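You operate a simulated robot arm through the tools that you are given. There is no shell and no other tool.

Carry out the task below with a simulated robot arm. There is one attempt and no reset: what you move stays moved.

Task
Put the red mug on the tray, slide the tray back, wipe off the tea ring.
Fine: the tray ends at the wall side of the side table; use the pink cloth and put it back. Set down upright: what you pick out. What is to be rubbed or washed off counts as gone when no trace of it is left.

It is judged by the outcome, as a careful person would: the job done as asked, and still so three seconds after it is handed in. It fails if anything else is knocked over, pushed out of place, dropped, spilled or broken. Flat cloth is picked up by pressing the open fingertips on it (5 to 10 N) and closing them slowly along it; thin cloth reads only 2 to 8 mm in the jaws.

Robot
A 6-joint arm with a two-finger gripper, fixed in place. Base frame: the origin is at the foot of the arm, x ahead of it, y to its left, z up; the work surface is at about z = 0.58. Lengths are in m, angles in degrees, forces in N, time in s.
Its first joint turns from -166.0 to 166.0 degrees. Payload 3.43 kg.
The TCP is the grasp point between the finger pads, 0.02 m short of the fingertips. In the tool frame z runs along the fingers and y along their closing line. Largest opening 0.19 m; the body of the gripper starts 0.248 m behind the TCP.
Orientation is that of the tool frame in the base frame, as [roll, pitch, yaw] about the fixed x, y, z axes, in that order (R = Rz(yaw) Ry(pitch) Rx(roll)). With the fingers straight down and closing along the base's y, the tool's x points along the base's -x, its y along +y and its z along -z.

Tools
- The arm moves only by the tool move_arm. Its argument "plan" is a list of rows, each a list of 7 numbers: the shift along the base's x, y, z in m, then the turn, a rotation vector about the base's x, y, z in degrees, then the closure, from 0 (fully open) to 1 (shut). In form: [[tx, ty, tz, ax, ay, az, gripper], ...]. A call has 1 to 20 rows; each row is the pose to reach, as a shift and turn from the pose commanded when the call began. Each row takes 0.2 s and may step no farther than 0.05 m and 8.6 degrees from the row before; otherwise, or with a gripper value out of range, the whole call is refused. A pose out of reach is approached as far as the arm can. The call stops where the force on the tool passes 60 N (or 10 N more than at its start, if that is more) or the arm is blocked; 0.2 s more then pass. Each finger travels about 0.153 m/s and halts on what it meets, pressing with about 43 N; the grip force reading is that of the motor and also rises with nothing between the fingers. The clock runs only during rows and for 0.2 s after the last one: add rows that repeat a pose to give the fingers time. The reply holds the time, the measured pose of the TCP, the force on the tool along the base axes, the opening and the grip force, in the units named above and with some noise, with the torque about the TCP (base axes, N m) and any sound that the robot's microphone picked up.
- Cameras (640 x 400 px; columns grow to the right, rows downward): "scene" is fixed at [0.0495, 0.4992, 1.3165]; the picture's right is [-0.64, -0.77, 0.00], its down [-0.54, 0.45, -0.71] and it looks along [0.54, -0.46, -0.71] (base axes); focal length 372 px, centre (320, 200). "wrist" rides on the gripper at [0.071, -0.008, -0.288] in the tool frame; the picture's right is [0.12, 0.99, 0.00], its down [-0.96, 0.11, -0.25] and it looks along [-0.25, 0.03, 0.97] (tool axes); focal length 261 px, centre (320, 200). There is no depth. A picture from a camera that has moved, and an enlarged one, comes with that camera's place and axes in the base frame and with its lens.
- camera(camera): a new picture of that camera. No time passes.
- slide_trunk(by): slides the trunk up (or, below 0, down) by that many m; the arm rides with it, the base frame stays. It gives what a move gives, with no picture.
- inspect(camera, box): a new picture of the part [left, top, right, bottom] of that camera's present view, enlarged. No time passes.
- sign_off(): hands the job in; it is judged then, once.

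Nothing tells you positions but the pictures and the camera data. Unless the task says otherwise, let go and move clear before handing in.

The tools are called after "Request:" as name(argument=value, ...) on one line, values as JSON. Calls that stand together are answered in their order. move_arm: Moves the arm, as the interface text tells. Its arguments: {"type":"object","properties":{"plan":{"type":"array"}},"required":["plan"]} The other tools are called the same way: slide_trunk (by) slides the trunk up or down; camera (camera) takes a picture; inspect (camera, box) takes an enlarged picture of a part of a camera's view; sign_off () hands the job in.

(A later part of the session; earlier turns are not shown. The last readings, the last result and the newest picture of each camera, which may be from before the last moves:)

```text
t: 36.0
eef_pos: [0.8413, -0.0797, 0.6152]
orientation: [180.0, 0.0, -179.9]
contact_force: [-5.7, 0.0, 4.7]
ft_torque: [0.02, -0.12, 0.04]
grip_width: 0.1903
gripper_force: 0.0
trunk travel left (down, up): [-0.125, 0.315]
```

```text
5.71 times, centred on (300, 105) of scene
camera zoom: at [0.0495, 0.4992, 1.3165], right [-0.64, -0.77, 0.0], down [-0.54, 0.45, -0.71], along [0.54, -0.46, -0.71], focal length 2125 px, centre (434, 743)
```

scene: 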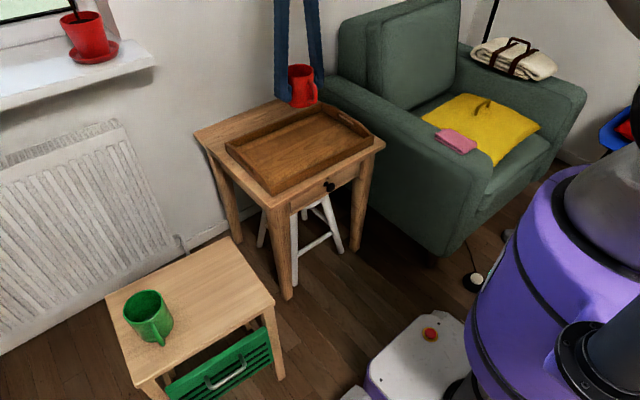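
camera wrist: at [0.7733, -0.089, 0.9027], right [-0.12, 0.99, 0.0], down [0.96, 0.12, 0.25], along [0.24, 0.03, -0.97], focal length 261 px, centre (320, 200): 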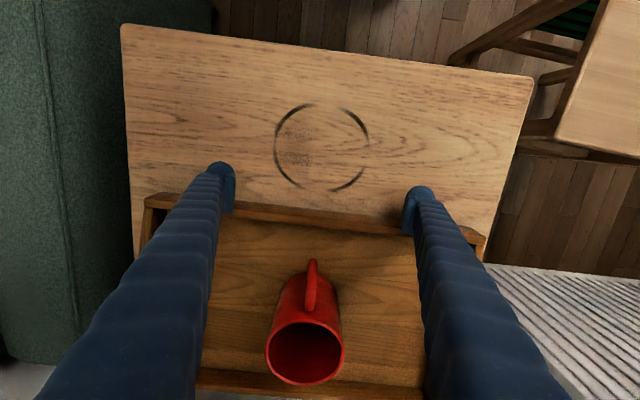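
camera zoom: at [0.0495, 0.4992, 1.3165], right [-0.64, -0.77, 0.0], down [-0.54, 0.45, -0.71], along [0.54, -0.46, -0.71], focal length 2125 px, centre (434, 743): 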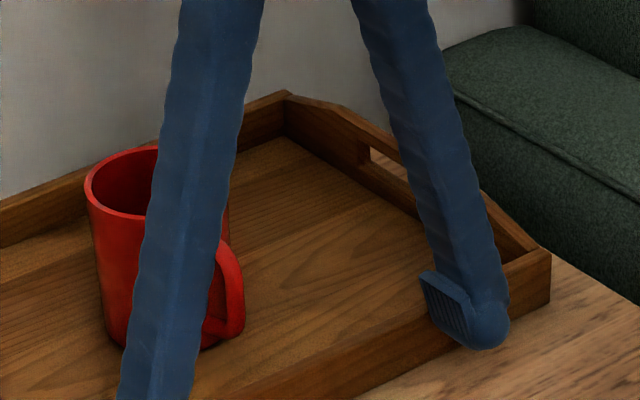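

The tray back is now about 1–2 cm from the table's rear edge. I'll back off and rise to check its position and the ring.

Request:
move_arm(plan=[[-0.01, 0, 0, 0, 0, 0, 0.0], [-0.03, 0, 0.005, 0, 0, 0, 0.0], [-0.05, 0, 0.03, 0, 0, 0, 0.0], [-0.06, 0, 0.07, 0, 0, 0, 0.0], [-0.06, 0, 0.115, 0, 0, 0, 0.0], [-0.06, 0, 0.16, 0, 0, 0, 0.0], [-0.06, 0, 0.2, 0, 0, 0, 0.0], [-0.06, 0, 0.22, 0, 0, 0, 0.0], [-0.06, 0, 0.22, 0, 0, 0, 0.0]])

Request:
camera(camera="wrist")

Request:
inspect(camera="wrist", box=[200, 120, 440, 270])

Request:
inspect(camera="scene", box=[180, 70, 400, 220])

```text
t: 38.0
eef_pos: [0.7823, -0.0805, 0.8329]
orientation: [180.0, 0.0, -179.8]
contact_force: [0.4, -0.8, 0.2]
ft_torque: [-0.01, -0.01, 0.01]
grip_width: 0.1898
gripper_force: 0.1
trunk travel left (down, up): [-0.125, 0.315]
```

```text
taken
camera wrist: at [0.7145, -0.0894, 1.1225], right [-0.12, 0.99, 0.0], down [0.96, 0.12, 0.25], along [0.24, 0.03, -0.97], focal length 261 px, centre (320, 200)
```

wrist: 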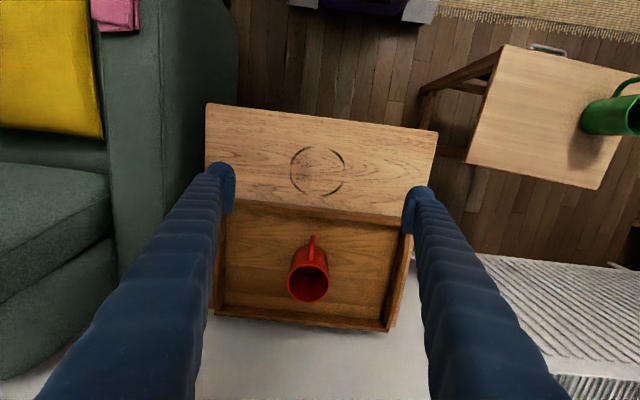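

```text
2.67 times, centred on (320, 195) of wrist
camera zoom: at [0.7145, -0.0894, 1.1225], right [-0.12, 0.99, 0.0], down [0.96, 0.12, 0.25], along [0.24, 0.03, -0.97], focal length 695 px, centre (320, 213)
```

zoom: 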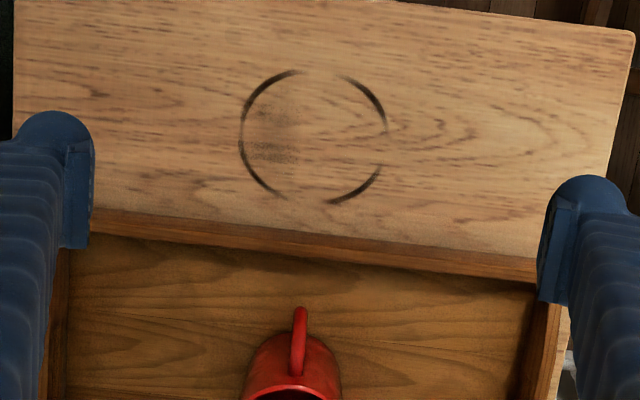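

```text
2.67 times, centred on (290, 145) of scene
camera zoom: at [0.0495, 0.4992, 1.3165], right [-0.64, -0.77, 0.0], down [-0.54, 0.45, -0.71], along [0.54, -0.46, -0.71], focal length 992 px, centre (400, 347)
```

zoom: 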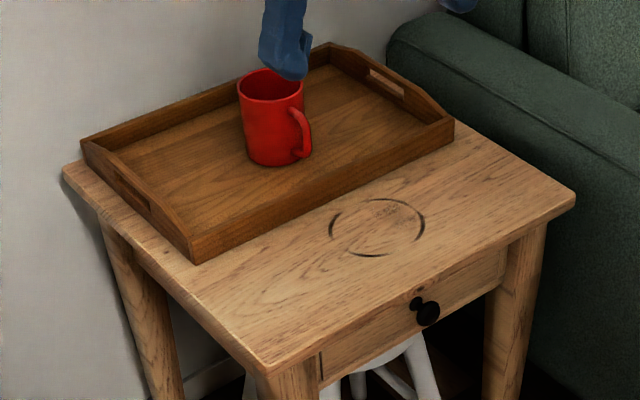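

The mug is upright on the tray, the tray is at the wall side, and the ring (about 115 mm across) is centred near (0.787, -0.086). Next I'll move over the pink cloth on the chair arm.

Request:
move_arm(plan=[[-0.02, -0.029, 0.01, 0, 0, 0, 0.0], [-0.047, -0.067, 0.02, 0, 0, 0, 0.0], [-0.074, -0.106, 0.02, 0, 0, 0, 0.0], [-0.101, -0.145, 0.02, 0, 0, 0, 0.0], [-0.128, -0.184, 0.02, 0, 0, 0, 0.0], [-0.155, -0.223, 0.02, 0, 0, 0, 0.0], [-0.182, -0.262, 0.02, 0, 0, 0, 0.0], [-0.209, -0.301, 0.02, 0, 0, 0, 0.0], [-0.236, -0.34, 0.02, 0, 0, 0, 0.0], [-0.258, -0.37, 0.02, 0, 0, 0, 0.0], [-0.266, -0.382, 0.02, 0, 0, 0, 0.0], [-0.266, -0.382, 0.02, 0, 0, 0, 0.0]])

Request:
camera(camera="wrist")

Request:
camera(camera="scene")

```text
t: 40.6
eef_pos: [0.5158, -0.4617, 0.8532]
orientation: [179.9, -0.1, -179.9]
contact_force: [-0.2, -0.1, 0.6]
ft_torque: [0.03, -0.01, 0.02]
grip_width: 0.1898
gripper_force: 0.0
trunk travel left (down, up): [-0.125, 0.315]
```

```text
taken
camera wrist: at [0.4481, -0.4716, 1.1428], right [-0.12, 0.99, 0.0], down [0.96, 0.12, 0.25], along [0.24, 0.03, -0.97], focal length 261 px, centre (320, 200)
```

wrist: 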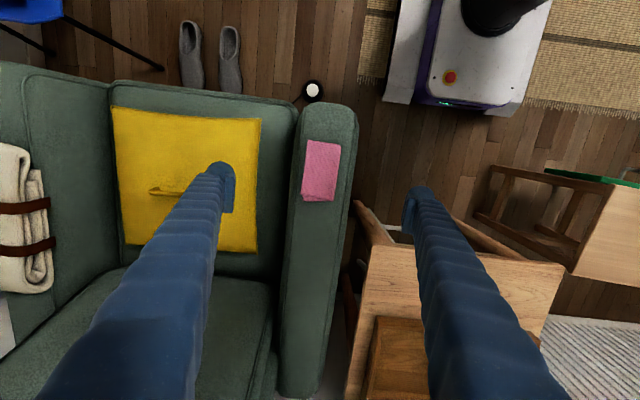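

```text
taken
```

scene: 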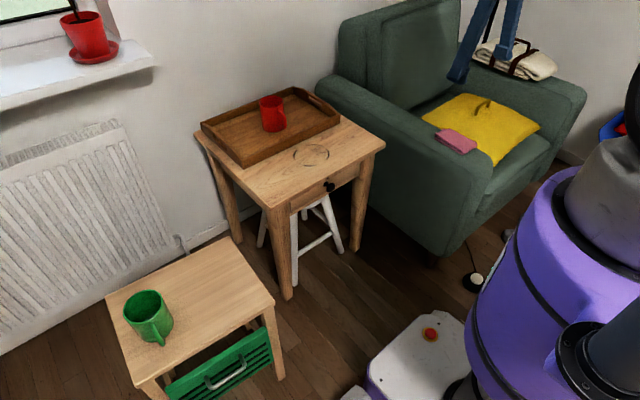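

Request:
inspect(camera="wrist", box=[270, 100, 370, 220])

Request:
inspect(camera="scene", box=[420, 110, 500, 170])

```text
3.33 times, centred on (320, 160) of wrist
camera zoom: at [0.4481, -0.4716, 1.1428], right [-0.12, 0.99, 0.0], down [0.96, 0.12, 0.25], along [0.24, 0.03, -0.97], focal length 869 px, centre (320, 333)
```

zoom: 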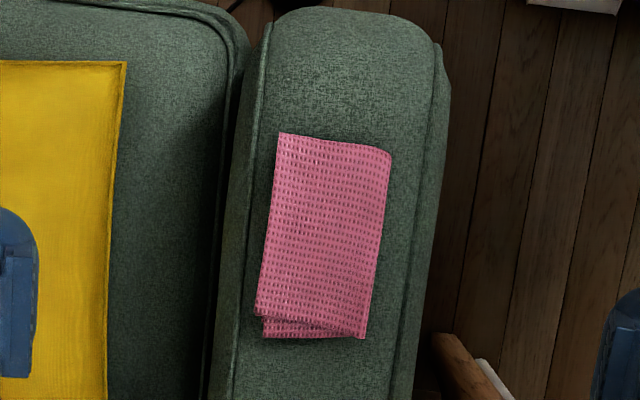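

```text
6.67 times, centred on (460, 140) of scene
camera zoom: at [0.0495, 0.4992, 1.3165], right [-0.64, -0.77, 0.0], down [-0.54, 0.45, -0.71], along [0.54, -0.46, -0.71], focal length 2480 px, centre (-613, 600)
```

zoom: 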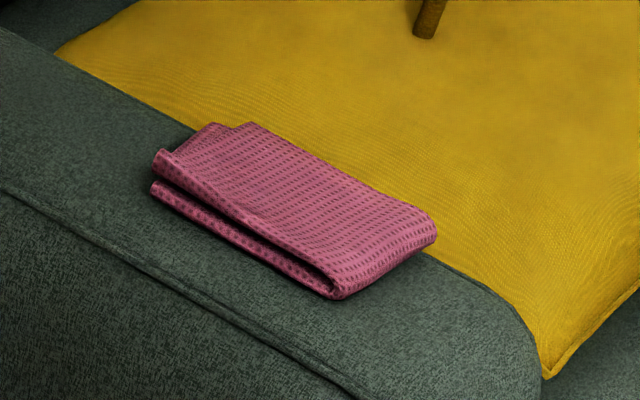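

The cloth is folded with its fold toward me: x 0.464–0.58, y -0.496 to -0.428, top at about z 0.61. Its long side runs along x, so I'll turn the gripper -90° to close along x over the cloth, and part-close the fingers.

Request:
move_arm(plan=[[0.001, 0, 0, 0, 0, -8.2, 0.1], [0.002, 0, 0, 0, 0, -16.4, 0.2], [0.003, 0, 0, 0, 0, -24.6, 0.3], [0.004, 0, 0, 0, 0, -32.8, 0.4], [0.005, 0, 0, 0, 0, -41.0, 0.5], [0.005, 0, 0, 0, 0, -49.2, 0.58], [0.005, 0, 0, 0, 0, -57.4, 0.58], [0.005, 0, 0, 0, 0, -65.6, 0.58], [0.005, 0, 0, 0, 0, -73.8, 0.58], [0.005, 0, 0, 0, 0, -82.0, 0.58], [0.005, 0, 0, 0, 0, -90.0, 0.58], [0.005, 0, 0, 0, 0, -90.0, 0.58]])

Request:
camera(camera="wrist")

Request:
camera(camera="scene")

```text
t: 43.2
eef_pos: [0.5215, -0.4622, 0.8543]
orientation: [180.0, -0.1, 90.0]
contact_force: [0.4, -0.5, 0.6]
ft_torque: [0.03, -0.01, -0.03]
grip_width: 0.0802
gripper_force: 0.1
trunk travel left (down, up): [-0.125, 0.315]
```

```text
taken
camera wrist: at [0.5146, -0.3924, 1.1427], right [0.99, 0.12, 0.0], down [0.11, -0.96, 0.25], along [0.03, -0.25, -0.97], focal length 261 px, centre (320, 200)
```

wrist: 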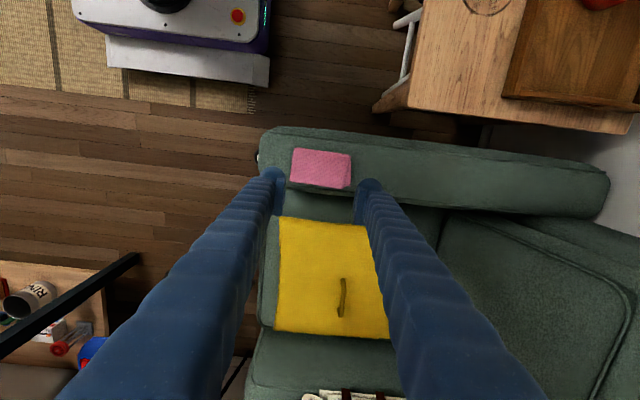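

```text
taken
```

scene: 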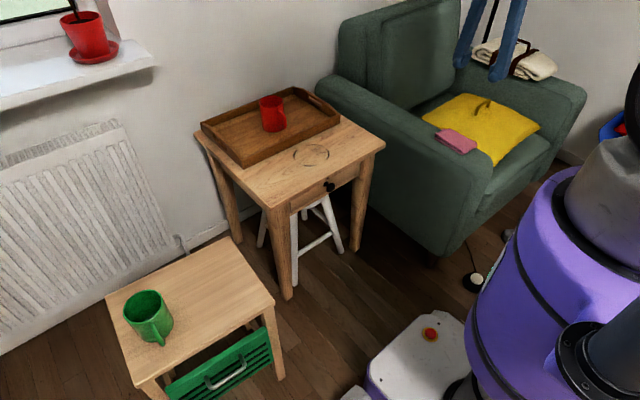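

The gripper is aligned over the cloth. I'll descend to just above it.

Request:
move_arm(plan=[[0.001, 0, -0.045, 0, 0, 0, 0.58], [0.001, 0, -0.09, 0, 0, 0, 0.58], [0.001, 0, -0.13, 0, 0, 0, 0.58], [0.001, 0, -0.165, 0, 0, 0, 0.58], [0.001, 0, -0.19, 0, 0, 0, 0.58], [0.001, 0, -0.204, 0, 0, 0, 0.58], [0.001, 0, -0.204, 0, 0, 0, 0.58]])

Request:
camera(camera="wrist")

Request:
inspect(camera="scene", box=[410, 90, 510, 170])

```text
t: 44.8
eef_pos: [0.5225, -0.4607, 0.6503]
orientation: [180.0, 0.0, 90.2]
contact_force: [1.0, -0.5, -0.2]
ft_torque: [0.01, -0.01, 0.02]
grip_width: 0.0797
gripper_force: 0.1
trunk travel left (down, up): [-0.125, 0.315]
```

```text
taken
camera wrist: at [0.5152, -0.3919, 0.9391], right [0.99, 0.12, 0.0], down [0.12, -0.96, 0.25], along [0.03, -0.25, -0.97], focal length 261 px, centre (320, 200)
```

wrist: 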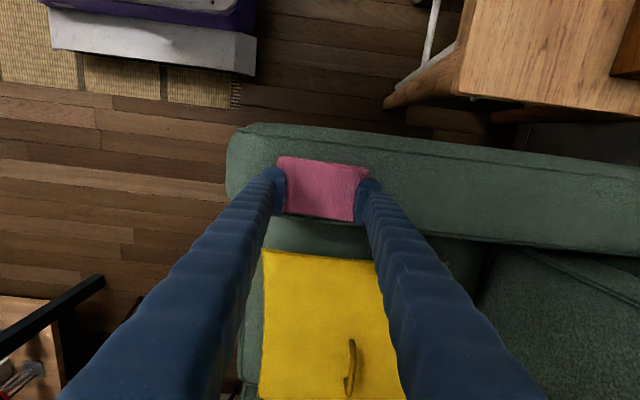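

```text
5.00 times, centred on (460, 130) of scene
camera zoom: at [0.0495, 0.4992, 1.3165], right [-0.64, -0.77, 0.0], down [-0.54, 0.45, -0.71], along [0.54, -0.46, -0.71], focal length 1860 px, centre (-380, 550)
```

zoom: 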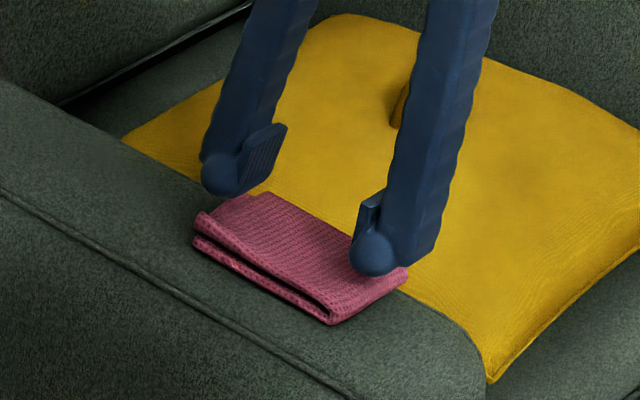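

The fingertips are 2 cm above the cloth and centred. I'll narrow slightly and lower gently to find contact.

Request:
move_arm(plan=[[0, 0, -0.004, 0, 0, 0, 0.63], [0, 0, -0.008, 0, 0, 0, 0.63], [0, 0, -0.01, 0, 0, 0, 0.63], [0, 0, -0.012, 0, 0, 0, 0.63], [0, 0, -0.014, 0, 0, 0, 0.63], [0, 0, -0.014, 0, 0, 0, 0.63]])

```text
t: 45.7
eef_pos: [0.5233, -0.4626, 0.6452]
orientation: [179.8, 0.3, 90.1]
contact_force: [-9.5, 5.7, 30.7]
ft_torque: [0.05, 0.17, 0.05]
grip_width: 0.0705
gripper_force: 0.5
trunk travel left (down, up): [-0.125, 0.315]
stopped in row 4: the force on the tool passed its limit at 71 N (the readings are from after the stop); the commanded pose is now the measured one
```

Contact came earlier than expected, with the cloth top near z 0.627. I'll back off a few mm right away and look.

Request:
move_arm(plan=[[0, 0, 0.004, 0, 0, 0, 0.63], [0, 0, 0.004, 0, 0, 0, 0.63]])

Request:
inspect(camera="scene", box=[410, 90, 510, 170])

Request:
inspect(camera="wrist", box=[250, 130, 400, 240])

```text
t: 46.3
eef_pos: [0.5239, -0.4638, 0.6472]
orientation: [179.9, 0.1, 90.1]
contact_force: [-3.5, 2.1, 5.6]
ft_torque: [0.01, 0.03, 0.06]
grip_width: 0.0706
gripper_force: 0.1
trunk travel left (down, up): [-0.125, 0.315]
```

```text
5.00 times, centred on (460, 130) of scene
camera zoom: at [0.0495, 0.4992, 1.3165], right [-0.64, -0.77, 0.0], down [-0.54, 0.45, -0.71], along [0.54, -0.46, -0.71], focal length 1860 px, centre (-380, 550)
```

zoom: 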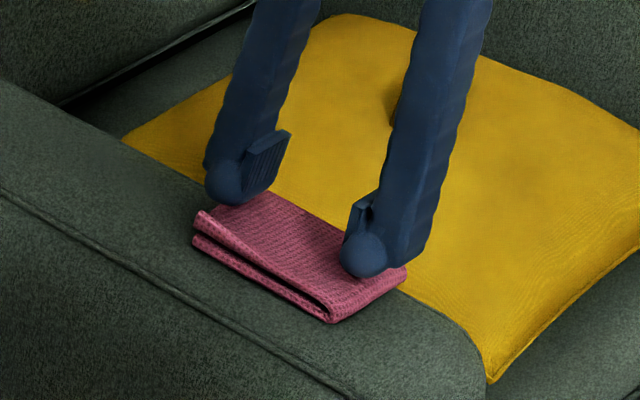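

```text
3.64 times, centred on (325, 185) of wrist
camera zoom: at [0.516, -0.3929, 0.9348], right [0.99, 0.12, 0.0], down [0.12, -0.96, 0.25], along [0.03, -0.25, -0.97], focal length 948 px, centre (302, 254)
```

zoom: 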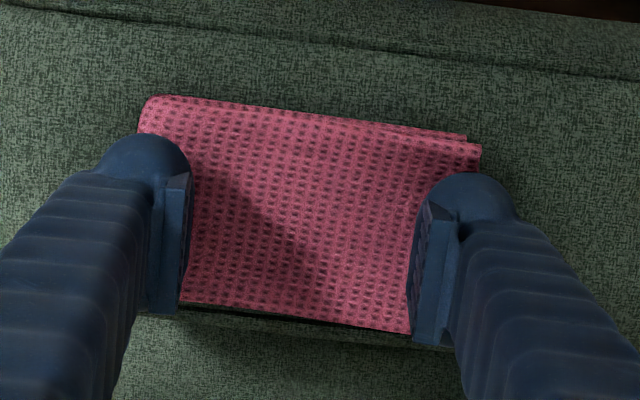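

The fingertips rest on both ends of the cloth with about 6 N. I'll close slowly along the cloth.

Request:
move_arm(plan=[[0, 0, 0, 0, 0, 0, 0.65], [0, 0, 0, 0, 0, 0, 0.67], [0, 0, 0, 0, 0, 0, 0.69], [0, 0, 0, 0, 0, 0, 0.71], [0, 0, 0, 0, 0, 0, 0.73], [0, 0, 0, 0, 0, 0, 0.75], [0, 0, 0, 0, 0, 0, 0.77]])

Request:
inspect(camera="scene", box=[410, 90, 510, 170])

Request:
inspect(camera="wrist", box=[250, 130, 400, 240])

```text
t: 47.9
eef_pos: [0.5222, -0.4619, 0.6479]
orientation: [179.9, 0.1, 90.2]
contact_force: [-0.2, -2.2, 9.1]
ft_torque: [0.0, -0.03, -0.06]
grip_width: 0.0415
gripper_force: 0.1
trunk travel left (down, up): [-0.125, 0.315]
```

```text
5.00 times, centred on (460, 130) of scene
camera zoom: at [0.0495, 0.4992, 1.3165], right [-0.64, -0.77, 0.0], down [-0.54, 0.45, -0.71], along [0.54, -0.46, -0.71], focal length 1860 px, centre (-380, 550)
```

zoom: 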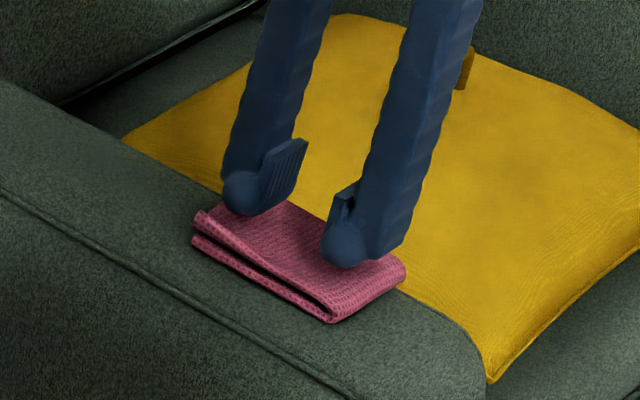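

```text
3.64 times, centred on (325, 185) of wrist
camera zoom: at [0.516, -0.3929, 0.9352], right [0.99, 0.12, 0.0], down [0.12, -0.96, 0.25], along [0.03, -0.25, -0.97], focal length 948 px, centre (302, 254)
```

zoom: 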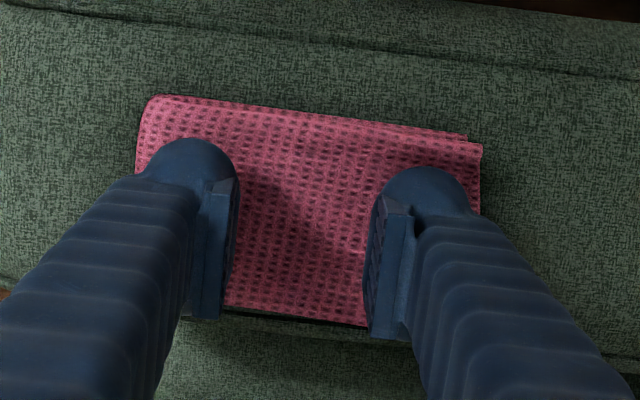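

The fingers are gliding along the cloth with 9 N of pressure. I'll continue closing slowly all the way.

Request:
move_arm(plan=[[0, 0, 0, 0, 0, 0, 0.79], [0, 0, 0, 0, 0, 0, 0.81], [0, 0, 0, 0, 0, 0, 0.83], [0, 0, 0, 0, 0, 0, 0.85], [0, 0, 0, 0, 0, 0, 0.87], [0, 0, 0, 0, 0, 0, 0.89], [0, 0, 0, 0, 0, 0, 0.91], [0, 0, 0, 0, 0, 0, 0.93], [0, 0, 0, 0, 0, 0, 0.95], [0, 0, 0, 0, 0, 0, 0.97], [0, 0, 0, 0, 0, 0, 0.99], [0, 0, 0, 0, 0, 0, 1.0], [0, 0, 0, 0, 0, 0, 1.0], [0, 0, 0, 0, 0, 0, 1.0]])

Request:
inspect(camera="scene", box=[410, 90, 510, 170])

Request:
inspect(camera="wrist", box=[250, 130, 400, 240])

```text
t: 50.9
eef_pos: [0.5231, -0.4624, 0.6471]
orientation: [179.9, 0.1, 90.1]
contact_force: [-1.0, -0.7, 5.0]
ft_torque: [0.01, 0.06, 0.0]
grip_width: 0.006
gripper_force: 34.3
trunk travel left (down, up): [-0.125, 0.315]
```

```text
5.00 times, centred on (460, 130) of scene
camera zoom: at [0.0495, 0.4992, 1.3165], right [-0.64, -0.77, 0.0], down [-0.54, 0.45, -0.71], along [0.54, -0.46, -0.71], focal length 1860 px, centre (-380, 550)
```

zoom: 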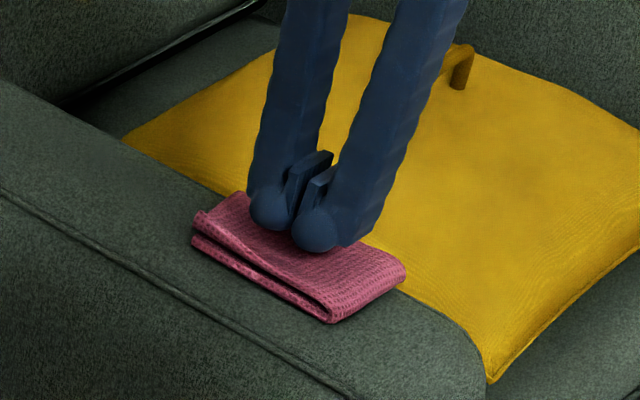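

```text
3.64 times, centred on (325, 185) of wrist
camera zoom: at [0.516, -0.3929, 0.9351], right [0.99, 0.12, 0.0], down [0.12, -0.96, 0.25], along [0.03, -0.25, -0.97], focal length 948 px, centre (302, 254)
```

zoom: 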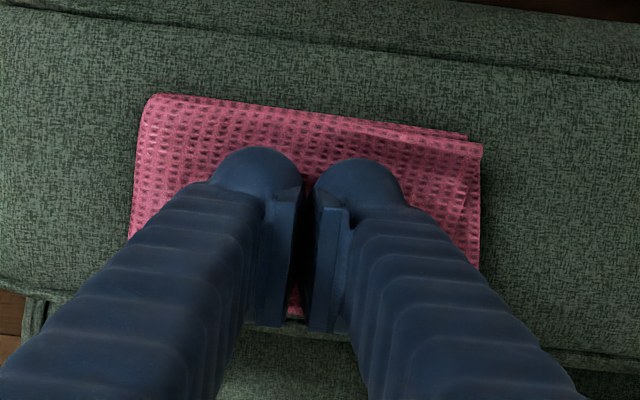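

The jaws read 6 mm, which is consistent with cloth held. I'll lift a little to check.

Request:
move_arm(plan=[[0, 0, 0.005, 0, 0, 0, 1.0], [0, 0, 0.015, 0, 0, 0, 1.0], [0, 0, 0.03, 0, 0, 0, 1.0], [0, 0, 0.05, 0, 0, 0, 1.0], [0, 0, 0.06, 0, 0, 0, 1.0], [0, 0, 0.06, 0, 0, 0, 1.0]])

Request:
inspect(camera="scene", box=[410, 70, 530, 170])

Request:
inspect(camera="wrist", box=[250, 130, 400, 240])

```text
t: 52.3
eef_pos: [0.5217, -0.4628, 0.7063]
orientation: [179.9, 0.0, 90.1]
contact_force: [0.8, 0.2, -0.1]
ft_torque: [-0.01, -0.02, -0.01]
grip_width: 0.0
gripper_force: 34.4
trunk travel left (down, up): [-0.125, 0.315]
```

```text
4.00 times, centred on (470, 120) of scene
camera zoom: at [0.0495, 0.4992, 1.3165], right [-0.64, -0.77, 0.0], down [-0.54, 0.45, -0.71], along [0.54, -0.46, -0.71], focal length 1488 px, centre (-280, 520)
```

zoom: 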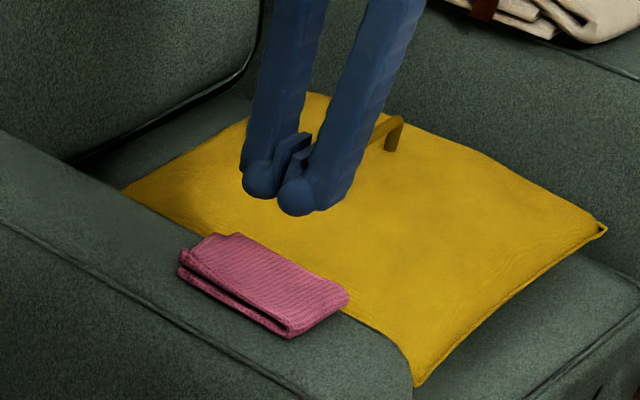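

```text
3.64 times, centred on (325, 185) of wrist
camera zoom: at [0.516, -0.3925, 0.9952], right [0.99, 0.12, 0.0], down [0.12, -0.96, 0.25], along [0.03, -0.25, -0.97], focal length 948 px, centre (302, 254)
```

zoom: 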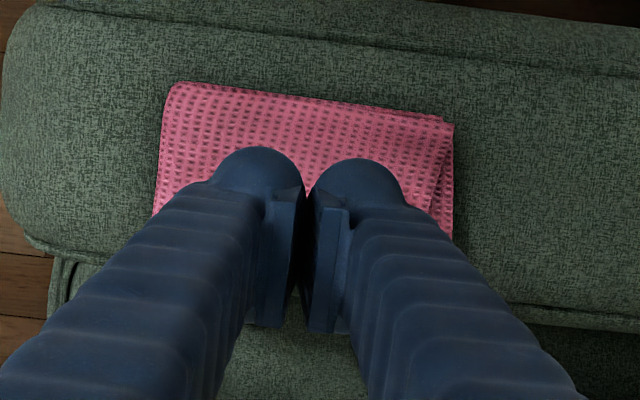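

The cloth slipped out as I lifted, so the pinch was too shallow. It is still in place, so I'll look at its state before trying again.

Request:
inspect(camera="scene", box=[425, 115, 485, 160])

Request:
move_arm(plan=[[0, 0.02, 0.04, 0, 0, 0, 0.9], [0, 0.05, 0.08, 0, 0, 0, 0.8], [0, 0.09, 0.1, 0, 0, 0, 0.7], [0, 0.1, 0.1, 0, 0, 0, 0.63], [0, 0.1, 0.1, 0, 0, 0, 0.63]])

Request:
camera(camera="wrist")

Request:
inspect(camera="wrist", box=[260, 180, 410, 290])

```text
8.89 times, centred on (455, 138) of scene
camera zoom: at [0.0495, 0.4992, 1.3165], right [-0.64, -0.77, 0.0], down [-0.54, 0.45, -0.71], along [0.54, -0.46, -0.71], focal length 3306 px, centre (-880, 756)
```

zoom: 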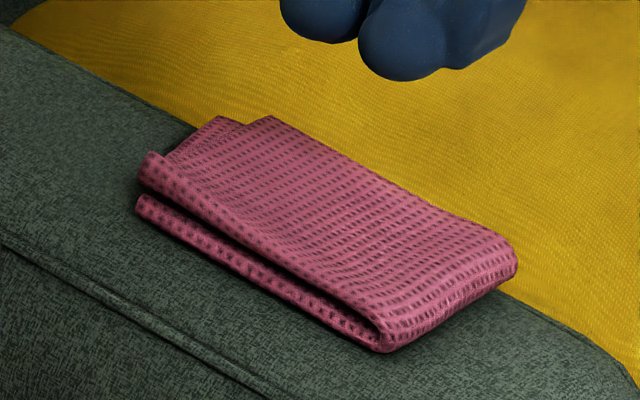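

```text
t: 53.5
eef_pos: [0.5224, -0.3631, 0.8063]
orientation: [179.9, 0.2, 90.0]
contact_force: [0.6, -0.4, 0.0]
ft_torque: [0.05, 0.02, 0.02]
grip_width: 0.0704
gripper_force: 0.1
trunk travel left (down, up): [-0.125, 0.315]
```

```text
taken
camera wrist: at [0.516, -0.2933, 1.0943], right [0.99, 0.12, 0.0], down [0.12, -0.96, 0.25], along [0.03, -0.25, -0.97], focal length 261 px, centre (320, 200)
```

wrist: 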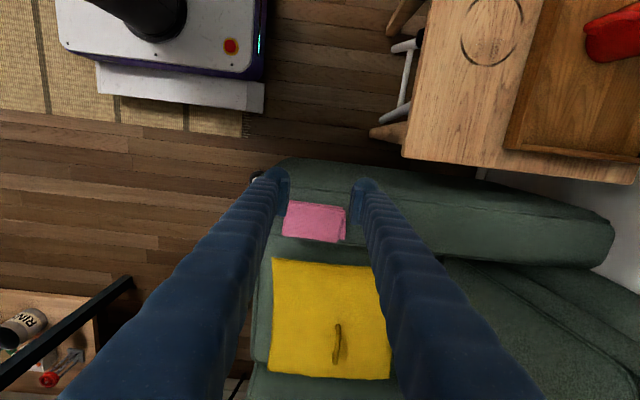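

```text
3.64 times, centred on (335, 235) of wrist
camera zoom: at [0.516, -0.2933, 1.0943], right [0.99, 0.12, 0.0], down [0.12, -0.96, 0.25], along [0.03, -0.25, -0.97], focal length 948 px, centre (266, 73)
```

zoom: 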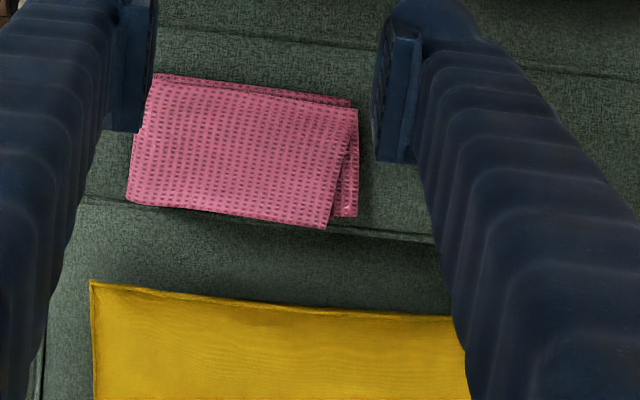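

The cloth is essentially where it was. I'll retry with firmer pressure (about 9–10 N), slower closing and a slower lift, moving back above it first.

Request:
move_arm(plan=[[0, -0.035, 0, 0, 0, 0, 0.7], [0, -0.07, -0.02, 0, 0, 0, 0.7], [0, -0.098, -0.05, 0, 0, 0, 0.7], [0, -0.098, -0.09, 0, 0, 0, 0.7], [0, -0.098, -0.125, 0, 0, 0, 0.7], [0, -0.098, -0.145, 0, 0, 0, 0.7], [0, -0.098, -0.154, 0, 0, 0, 0.7], [0, -0.098, -0.154, 0, 0, 0, 0.7]])

```text
t: 55.3
eef_pos: [0.5235, -0.462, 0.6523]
orientation: [179.9, 0.0, 90.1]
contact_force: [0.2, 0.0, 0.2]
ft_torque: [0.02, -0.02, 0.01]
grip_width: 0.0572
gripper_force: 0.1
trunk travel left (down, up): [-0.125, 0.315]
```

Request:
move_arm(plan=[[0, 0, -0.001, 0, 0, 0, 0.7], [0, 0, -0.002, 0, 0, 0, 0.7], [0, 0, -0.003, 0, 0, 0, 0.7], [0, 0, -0.004, 0, 0, 0, 0.7], [0, 0, -0.005, 0, 0, 0, 0.7], [0, 0, -0.005, 0, 0, 0, 0.7]])

```text
t: 56.7
eef_pos: [0.5233, -0.4614, 0.6474]
orientation: [179.8, 0.0, 90.1]
contact_force: [0.1, 0.1, 1.8]
ft_torque: [-0.03, 0.04, 0.0]
grip_width: 0.0571
gripper_force: 0.1
trunk travel left (down, up): [-0.125, 0.315]
```

Request:
move_arm(plan=[[0, 0, -0.0005, 0, 0, 0, 0.7], [0, 0, -0.001, 0, 0, 0, 0.7], [0, 0, -0.001, 0, 0, 0, 0.7]])

```text
t: 57.5
eef_pos: [0.5228, -0.4605, 0.6485]
orientation: [179.8, 0.1, 90.2]
contact_force: [0.5, -0.4, 6.9]
ft_torque: [-0.03, 0.02, 0.01]
grip_width: 0.0572
gripper_force: 0.4
trunk travel left (down, up): [-0.125, 0.315]
```

Request:
move_arm(plan=[[0, 0, -0.0005, 0, 0, 0, 0.7], [0, 0, -0.0005, 0, 0, 0, 0.71], [0, 0, -0.0005, 0, 0, 0, 0.72], [0, 0, -0.0005, 0, 0, 0, 0.73], [0, 0, -0.0005, 0, 0, 0, 0.74], [0, 0, -0.0005, 0, 0, 0, 0.75], [0, 0, -0.0005, 0, 0, 0, 0.76], [0, 0, -0.0005, 0, 0, 0, 0.77], [0, 0, -0.0005, 0, 0, 0, 0.78], [0, 0, -0.0005, 0, 0, 0, 0.79], [0, 0, -0.0005, 0, 0, 0, 0.8]])

Request:
inspect(camera="scene", box=[425, 105, 485, 155])

Request:
inspect(camera="wrist", box=[270, 140, 380, 220])

```text
t: 59.9
eef_pos: [0.5241, -0.4605, 0.646]
orientation: [179.9, 0.1, 90.1]
contact_force: [-1.0, -0.3, 19.4]
ft_torque: [-0.01, 0.01, -0.02]
grip_width: 0.0293
gripper_force: 0.0
trunk travel left (down, up): [-0.125, 0.315]
```

```text
8.00 times, centred on (455, 130) of scene
camera zoom: at [0.0495, 0.4992, 1.3165], right [-0.64, -0.77, 0.0], down [-0.54, 0.45, -0.71], along [0.54, -0.46, -0.71], focal length 2976 px, centre (-760, 760)
```

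zoom: 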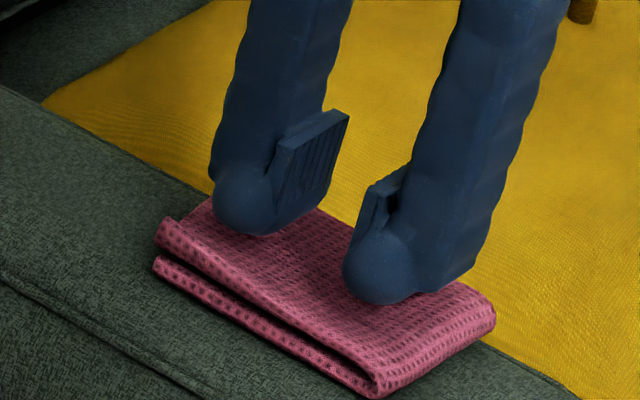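

```text
5.00 times, centred on (325, 180) of wrist
camera zoom: at [0.5157, -0.3901, 0.935], right [0.99, 0.12, 0.0], down [0.12, -0.96, 0.25], along [0.03, -0.25, -0.97], focal length 1303 px, centre (295, 300)
```

zoom: 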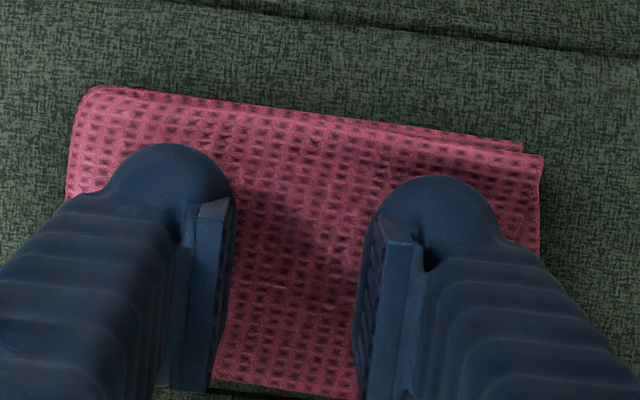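

The force rose to 19 N, so I'll ease up by about 0.6 mm and continue closing slowly.

Request:
move_arm(plan=[[0, 0, 0.0006, 0, 0, 0, 0.8], [0, 0, 0.0006, 0, 0, 0, 0.81], [0, 0, 0.0006, 0, 0, 0, 0.82], [0, 0, 0.0006, 0, 0, 0, 0.83], [0, 0, 0.0006, 0, 0, 0, 0.84]])

```text
t: 61.1
eef_pos: [0.523, -0.4607, 0.6476]
orientation: [179.9, 0.1, 90.1]
contact_force: [-1.8, -0.5, 10.6]
ft_torque: [0.01, -0.02, 0.04]
grip_width: 0.0307
gripper_force: 0.1
trunk travel left (down, up): [-0.125, 0.315]
```

Request:
move_arm(plan=[[0, 0, 0, 0, 0, 0, 0.85], [0, 0, 0, 0, 0, 0, 0.86], [0, 0, 0, 0, 0, 0, 0.87], [0, 0, 0, 0, 0, 0, 0.88], [0, 0, 0, 0, 0, 0, 0.89], [0, 0, 0, 0, 0, 0, 0.9]])

Request:
inspect(camera="scene", box=[425, 105, 485, 155])

Request:
inspect(camera="wrist", box=[270, 140, 380, 220])

```text
t: 62.5
eef_pos: [0.5225, -0.4601, 0.6466]
orientation: [179.9, 0.0, 90.1]
contact_force: [0.1, 0.2, 11.1]
ft_torque: [0.0, -0.03, 0.03]
grip_width: 0.0188
gripper_force: 0.1
trunk travel left (down, up): [-0.125, 0.315]
```

```text
8.00 times, centred on (455, 130) of scene
camera zoom: at [0.0495, 0.4992, 1.3165], right [-0.64, -0.77, 0.0], down [-0.54, 0.45, -0.71], along [0.54, -0.46, -0.71], focal length 2976 px, centre (-760, 760)
```

zoom: 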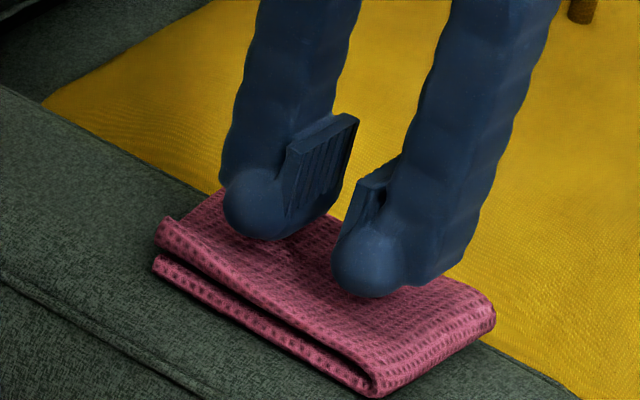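

```text
5.00 times, centred on (325, 180) of wrist
camera zoom: at [0.5161, -0.3905, 0.9352], right [0.99, 0.12, 0.0], down [0.12, -0.96, 0.25], along [0.03, -0.25, -0.97], focal length 1303 px, centre (295, 300)
```

zoom: 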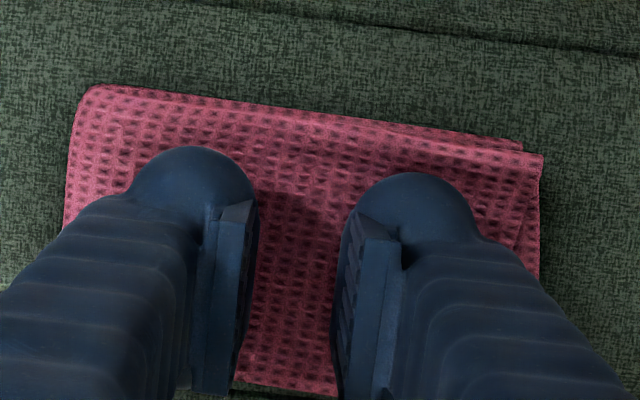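

Request:
move_arm(plan=[[0, 0, 0, 0, 0, 0, 0.91], [0, 0, 0, 0, 0, 0, 0.92], [0, 0, 0, 0, 0, 0, 0.93], [0, 0, 0, 0, 0, 0, 0.94], [0, 0, 0, 0, 0, 0, 0.95], [0, 0, 0, 0, 0, 0, 0.96], [0, 0, 0, 0, 0, 0, 0.97], [0, 0, 0, 0, 0, 0, 0.98], [0, 0, 0, 0, 0, 0, 0.99], [0, 0, 0, 0, 0, 0, 1.0], [0, 0, 0, 0, 0, 0, 1.0], [0, 0, 0, 0, 0, 0, 1.0], [0, 0, 0, 0, 0, 0, 1.0]])

Request:
inspect(camera="scene", box=[425, 105, 485, 155])

Request:
inspect(camera="wrist", box=[270, 140, 380, 220])

```text
t: 65.3
eef_pos: [0.5231, -0.46, 0.6454]
orientation: [179.9, 0.1, 90.1]
contact_force: [-0.9, -0.6, 5.5]
ft_torque: [-0.04, -0.02, -0.02]
grip_width: 0.0059
gripper_force: 34.7
trunk travel left (down, up): [-0.125, 0.315]
```

```text
8.00 times, centred on (455, 130) of scene
camera zoom: at [0.0495, 0.4992, 1.3165], right [-0.64, -0.77, 0.0], down [-0.54, 0.45, -0.71], along [0.54, -0.46, -0.71], focal length 2976 px, centre (-760, 760)
```

zoom: 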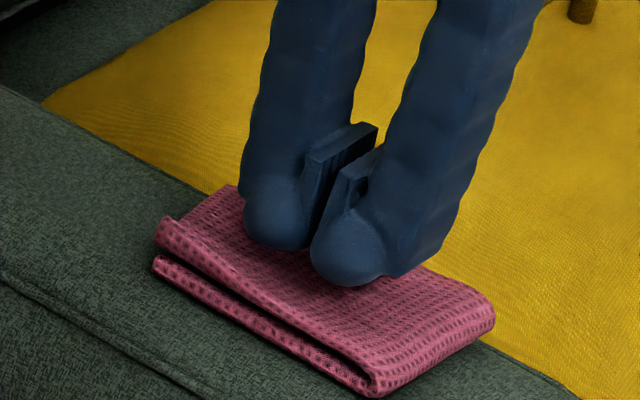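

```text
5.00 times, centred on (325, 180) of wrist
camera zoom: at [0.5162, -0.3905, 0.9351], right [0.99, 0.12, 0.0], down [0.12, -0.96, 0.25], along [0.03, -0.25, -0.97], focal length 1303 px, centre (295, 300)
```

zoom: 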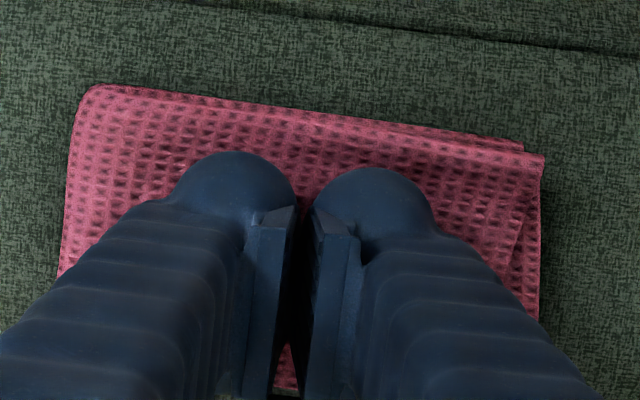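

The jaws read 5.9 mm and are gripping at about 35 N. I'll lift very slowly this time.

Request:
move_arm(plan=[[0, 0, 0.001, 0, 0, 0, 1.0], [0, 0, 0.002, 0, 0, 0, 1.0], [0, 0, 0.003, 0, 0, 0, 1.0], [0, 0, 0.004, 0, 0, 0, 1.0], [0, 0, 0.005, 0, 0, 0, 1.0], [0, 0, 0.006, 0, 0, 0, 1.0], [0, 0, 0.008, 0, 0, 0, 1.0], [0, 0, 0.01, 0, 0, 0, 1.0]])

Request:
inspect(camera="scene", box=[425, 105, 485, 155])

```text
t: 67.1
eef_pos: [0.5226, -0.4605, 0.6557]
orientation: [179.9, 0.1, 90.1]
contact_force: [-0.1, -0.3, -0.3]
ft_torque: [0.02, 0.01, -0.02]
grip_width: 0.0001
gripper_force: 34.1
trunk travel left (down, up): [-0.125, 0.315]
```

```text
8.00 times, centred on (455, 130) of scene
camera zoom: at [0.0495, 0.4992, 1.3165], right [-0.64, -0.77, 0.0], down [-0.54, 0.45, -0.71], along [0.54, -0.46, -0.71], focal length 2976 px, centre (-760, 760)
```

zoom: 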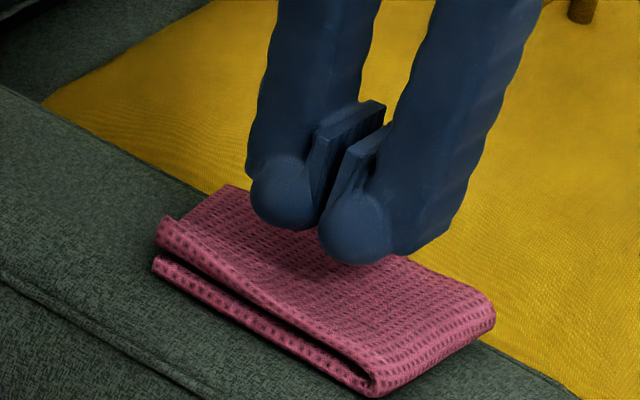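

It slipped again: the fingertips glide over the top layer and only catch a shallow bulge. I'll probe the bare chair arm height beside the cloth to learn how thick the folded stack is before choosing a better grasp.

Request:
move_arm(plan=[[0, 0, 0.02, 0, 0, 0, 1.0], [0.02, 0, 0.05, 0, 0, 0, 1.0], [0.06, 0, 0.05, 0, 0, 0, 1.0], [0.1, 0.002, 0.05, 0, 0, 0, 1.0], [0.13, 0.003, 0.03, 0, 0, 0, 1.0], [0.13, 0.003, 0.01, 0, 0, 0, 1.0], [0.13, 0.003, -0.002, 0, 0, 0, 1.0], [0.13, 0.003, -0.006, 0, 0, 0, 1.0], [0.13, 0.003, -0.006, 0, 0, 0, 1.0]])

Request:
inspect(camera="scene", box=[370, 70, 490, 170])

Request:
inspect(camera="wrist", box=[180, 120, 380, 240])

```text
t: 69.1
eef_pos: [0.6534, -0.458, 0.651]
orientation: [179.9, 0.2, 90.2]
contact_force: [-0.4, 0.2, -0.3]
ft_torque: [0.02, -0.01, 0.0]
grip_width: 0.0
gripper_force: 34.6
trunk travel left (down, up): [-0.125, 0.315]
```

```text
4.00 times, centred on (430, 120) of scene
camera zoom: at [0.0495, 0.4992, 1.3165], right [-0.64, -0.77, 0.0], down [-0.54, 0.45, -0.71], along [0.54, -0.46, -0.71], focal length 1488 px, centre (-120, 520)
```

zoom: 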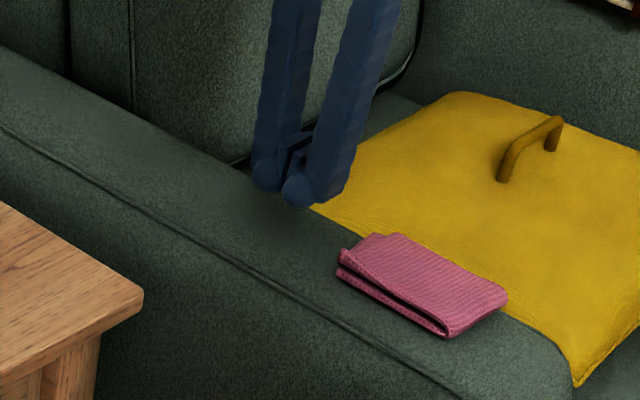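

```text
3.20 times, centred on (280, 180) of wrist
camera zoom: at [0.6464, -0.3876, 0.9391], right [0.99, 0.12, 0.0], down [0.12, -0.96, 0.25], along [0.03, -0.25, -0.97], focal length 834 px, centre (448, 264)
```

zoom: 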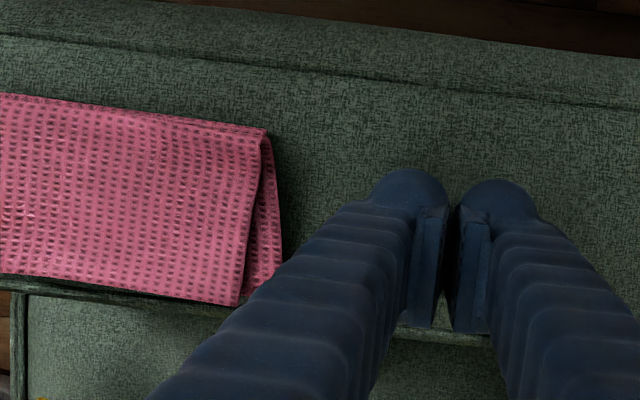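

Request:
move_arm(plan=[[0, 0.01, -0.002, 0, 0, 0, 1.0], [0, 0.01, -0.004, 0, 0, 0, 1.0], [0, 0.01, -0.006, 0, 0, 0, 1.0], [0, 0.01, -0.008, 0, 0, 0, 1.0], [0, 0.01, -0.008, 0, 0, 0, 1.0]])

```text
t: 70.3
eef_pos: [0.6537, -0.4481, 0.6422]
orientation: [179.8, 0.1, 90.2]
contact_force: [-0.8, -0.1, 0.5]
ft_torque: [-0.02, -0.02, 0.02]
grip_width: 0.0
gripper_force: 34.5
trunk travel left (down, up): [-0.125, 0.315]
```

Request:
move_arm(plan=[[0, 0, -0.002, 0, 0, 0, 1.0], [0, 0, -0.004, 0, 0, 0, 1.0], [0, 0, -0.006, 0, 0, 0, 1.0], [0, 0, -0.006, 0, 0, 0, 1.0]])

```text
t: 71.3
eef_pos: [0.6534, -0.449, 0.6367]
orientation: [179.9, 0.0, 90.1]
contact_force: [0.3, 0.0, -0.3]
ft_torque: [-0.01, 0.0, -0.03]
grip_width: 0.0
gripper_force: 33.8
trunk travel left (down, up): [-0.125, 0.315]
```

Request:
move_arm(plan=[[0, 0, -0.002, 0, 0, 0, 1.0], [0, 0, -0.004, 0, 0, 0, 1.0], [0, 0, -0.004, 0, 0, 0, 1.0]])

```text
t: 72.1
eef_pos: [0.6537, -0.4479, 0.6323]
orientation: [179.8, 0.1, 90.1]
contact_force: [-0.2, 0.4, -0.6]
ft_torque: [0.02, 0.02, 0.0]
grip_width: 0.0
gripper_force: 34.1
trunk travel left (down, up): [-0.125, 0.315]
```

Request:
move_arm(plan=[[0, 0, -0.002, 0, 0, 0, 1.0], [0, 0, -0.004, 0, 0, 0, 1.0], [0, 0, -0.004, 0, 0, 0, 1.0]])

```text
t: 72.9
eef_pos: [0.6524, -0.4473, 0.6281]
orientation: [179.9, 0.2, 90.1]
contact_force: [0.2, -0.1, -0.1]
ft_torque: [-0.02, 0.0, -0.02]
grip_width: 0.0
gripper_force: 33.9
trunk travel left (down, up): [-0.125, 0.315]
```

Request:
move_arm(plan=[[0, 0, -0.002, 0, 0, 0, 1.0], [0, 0, -0.004, 0, 0, 0, 1.0], [0, 0, -0.004, 0, 0, 0, 1.0]])

Request:
inspect(camera="scene", box=[390, 90, 480, 160])

```text
t: 73.7
eef_pos: [0.6537, -0.4497, 0.6251]
orientation: [179.9, 0.0, 90.2]
contact_force: [-0.7, 0.1, -1.0]
ft_torque: [0.0, 0.02, 0.0]
grip_width: 0.0
gripper_force: 34.5
trunk travel left (down, up): [-0.125, 0.315]
```

```text
5.71 times, centred on (435, 125) of scene
camera zoom: at [0.0495, 0.4992, 1.3165], right [-0.64, -0.77, 0.0], down [-0.54, 0.45, -0.71], along [0.54, -0.46, -0.71], focal length 2125 px, centre (-337, 629)
```

zoom: 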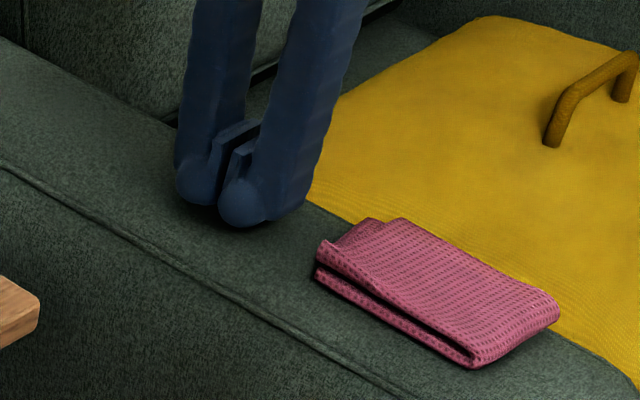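

Request:
move_arm(plan=[[0, 0, -0.002, 0, 0, 0, 1.0], [0, 0, -0.003, 0, 0, 0, 1.0], [0, 0, -0.003, 0, 0, 0, 1.0]])

```text
t: 74.5
eef_pos: [0.653, -0.4479, 0.6212]
orientation: [179.9, 0.0, 90.1]
contact_force: [0.5, -0.4, -0.6]
ft_torque: [0.0, 0.0, -0.02]
grip_width: 0.0
gripper_force: 34.0
trunk travel left (down, up): [-0.125, 0.315]
```

Request:
move_arm(plan=[[0, 0, -0.002, 0, 0, 0, 1.0], [0, 0, -0.003, 0, 0, 0, 1.0], [0, 0, -0.003, 0, 0, 0, 1.0]])

```text
t: 75.3
eef_pos: [0.654, -0.4473, 0.62]
orientation: [180.0, 0.3, 90.1]
contact_force: [-2.1, 0.8, 13.2]
ft_torque: [0.05, 0.06, 0.02]
grip_width: 0.0
gripper_force: 33.9
trunk travel left (down, up): [-0.125, 0.315]
```

The chair arm is at z≈0.60, so the folded stack is about 28 mm thick, with no cushion near its sides. That is thick enough to grip around its long sides like a pad, leaving the flat bottom exposed for wiping. I'll rise and turn the gripper back to close along y, aligned with the cloth.

Request:
move_arm(plan=[[0, 0, 0.03, 0, 0, 0, 1.0], [0, 0, 0.07, 0, 0, 0, 1.0], [0, 0, 0.1, 0, 0, 8.5, 0.9], [-0.01, 0, 0.1, 0, 0, 17, 0.8], [-0.025, -0.001, 0.1, 0, 0, 25.5, 0.7], [-0.045, -0.003, 0.1, 0, 0, 34, 0.6], [-0.065, -0.005, 0.1, 0, 0, 42.5, 0.5], [-0.085, -0.007, 0.1, 0, 0, 51, 0.45], [-0.105, -0.008, 0.1, 0, 0, 59.5, 0.45], [-0.12, -0.009, 0.1, 0, 0, 68, 0.45], [-0.13, -0.0095, 0.1, 0, 0, 76.5, 0.45], [-0.132, -0.0095, 0.1, 0, 0, 85, 0.45], [-0.132, -0.0095, 0.1, 0, 0, 87, 0.45], [-0.132, -0.0095, 0.1, 0, 0, 87, 0.45]])

Request:
camera(camera="wrist")

Request:
inspect(camera="wrist", box=[230, 120, 410, 240])

```text
t: 78.3
eef_pos: [0.5204, -0.457, 0.7185]
orientation: [179.9, 0.1, 177.2]
contact_force: [0.0, -0.1, 0.2]
ft_torque: [0.03, 0.0, 0.03]
grip_width: 0.1047
gripper_force: 0.1
trunk travel left (down, up): [-0.125, 0.315]
```

```text
taken
camera wrist: at [0.4521, -0.4636, 1.0071], right [-0.07, 1.0, 0.0], down [0.97, 0.07, 0.25], along [0.25, 0.02, -0.97], focal length 261 px, centre (320, 200)
```

wrist: 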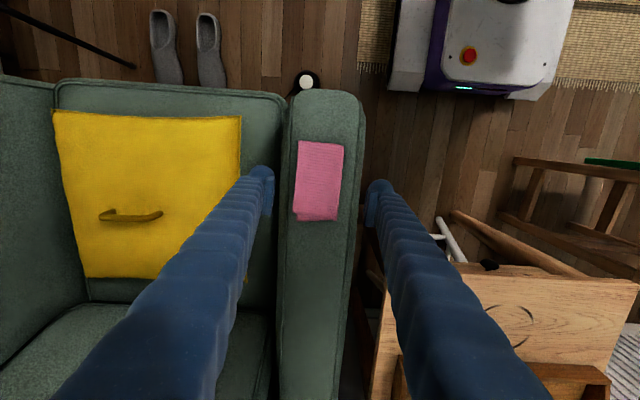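

```text
3.33 times, centred on (320, 180) of wrist
camera zoom: at [0.4521, -0.4636, 1.0071], right [-0.07, 1.0, 0.0], down [0.97, 0.07, 0.25], along [0.25, 0.02, -0.97], focal length 869 px, centre (320, 267)
```

zoom: 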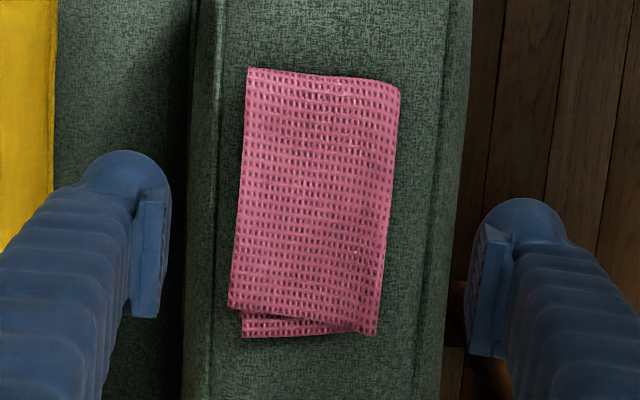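

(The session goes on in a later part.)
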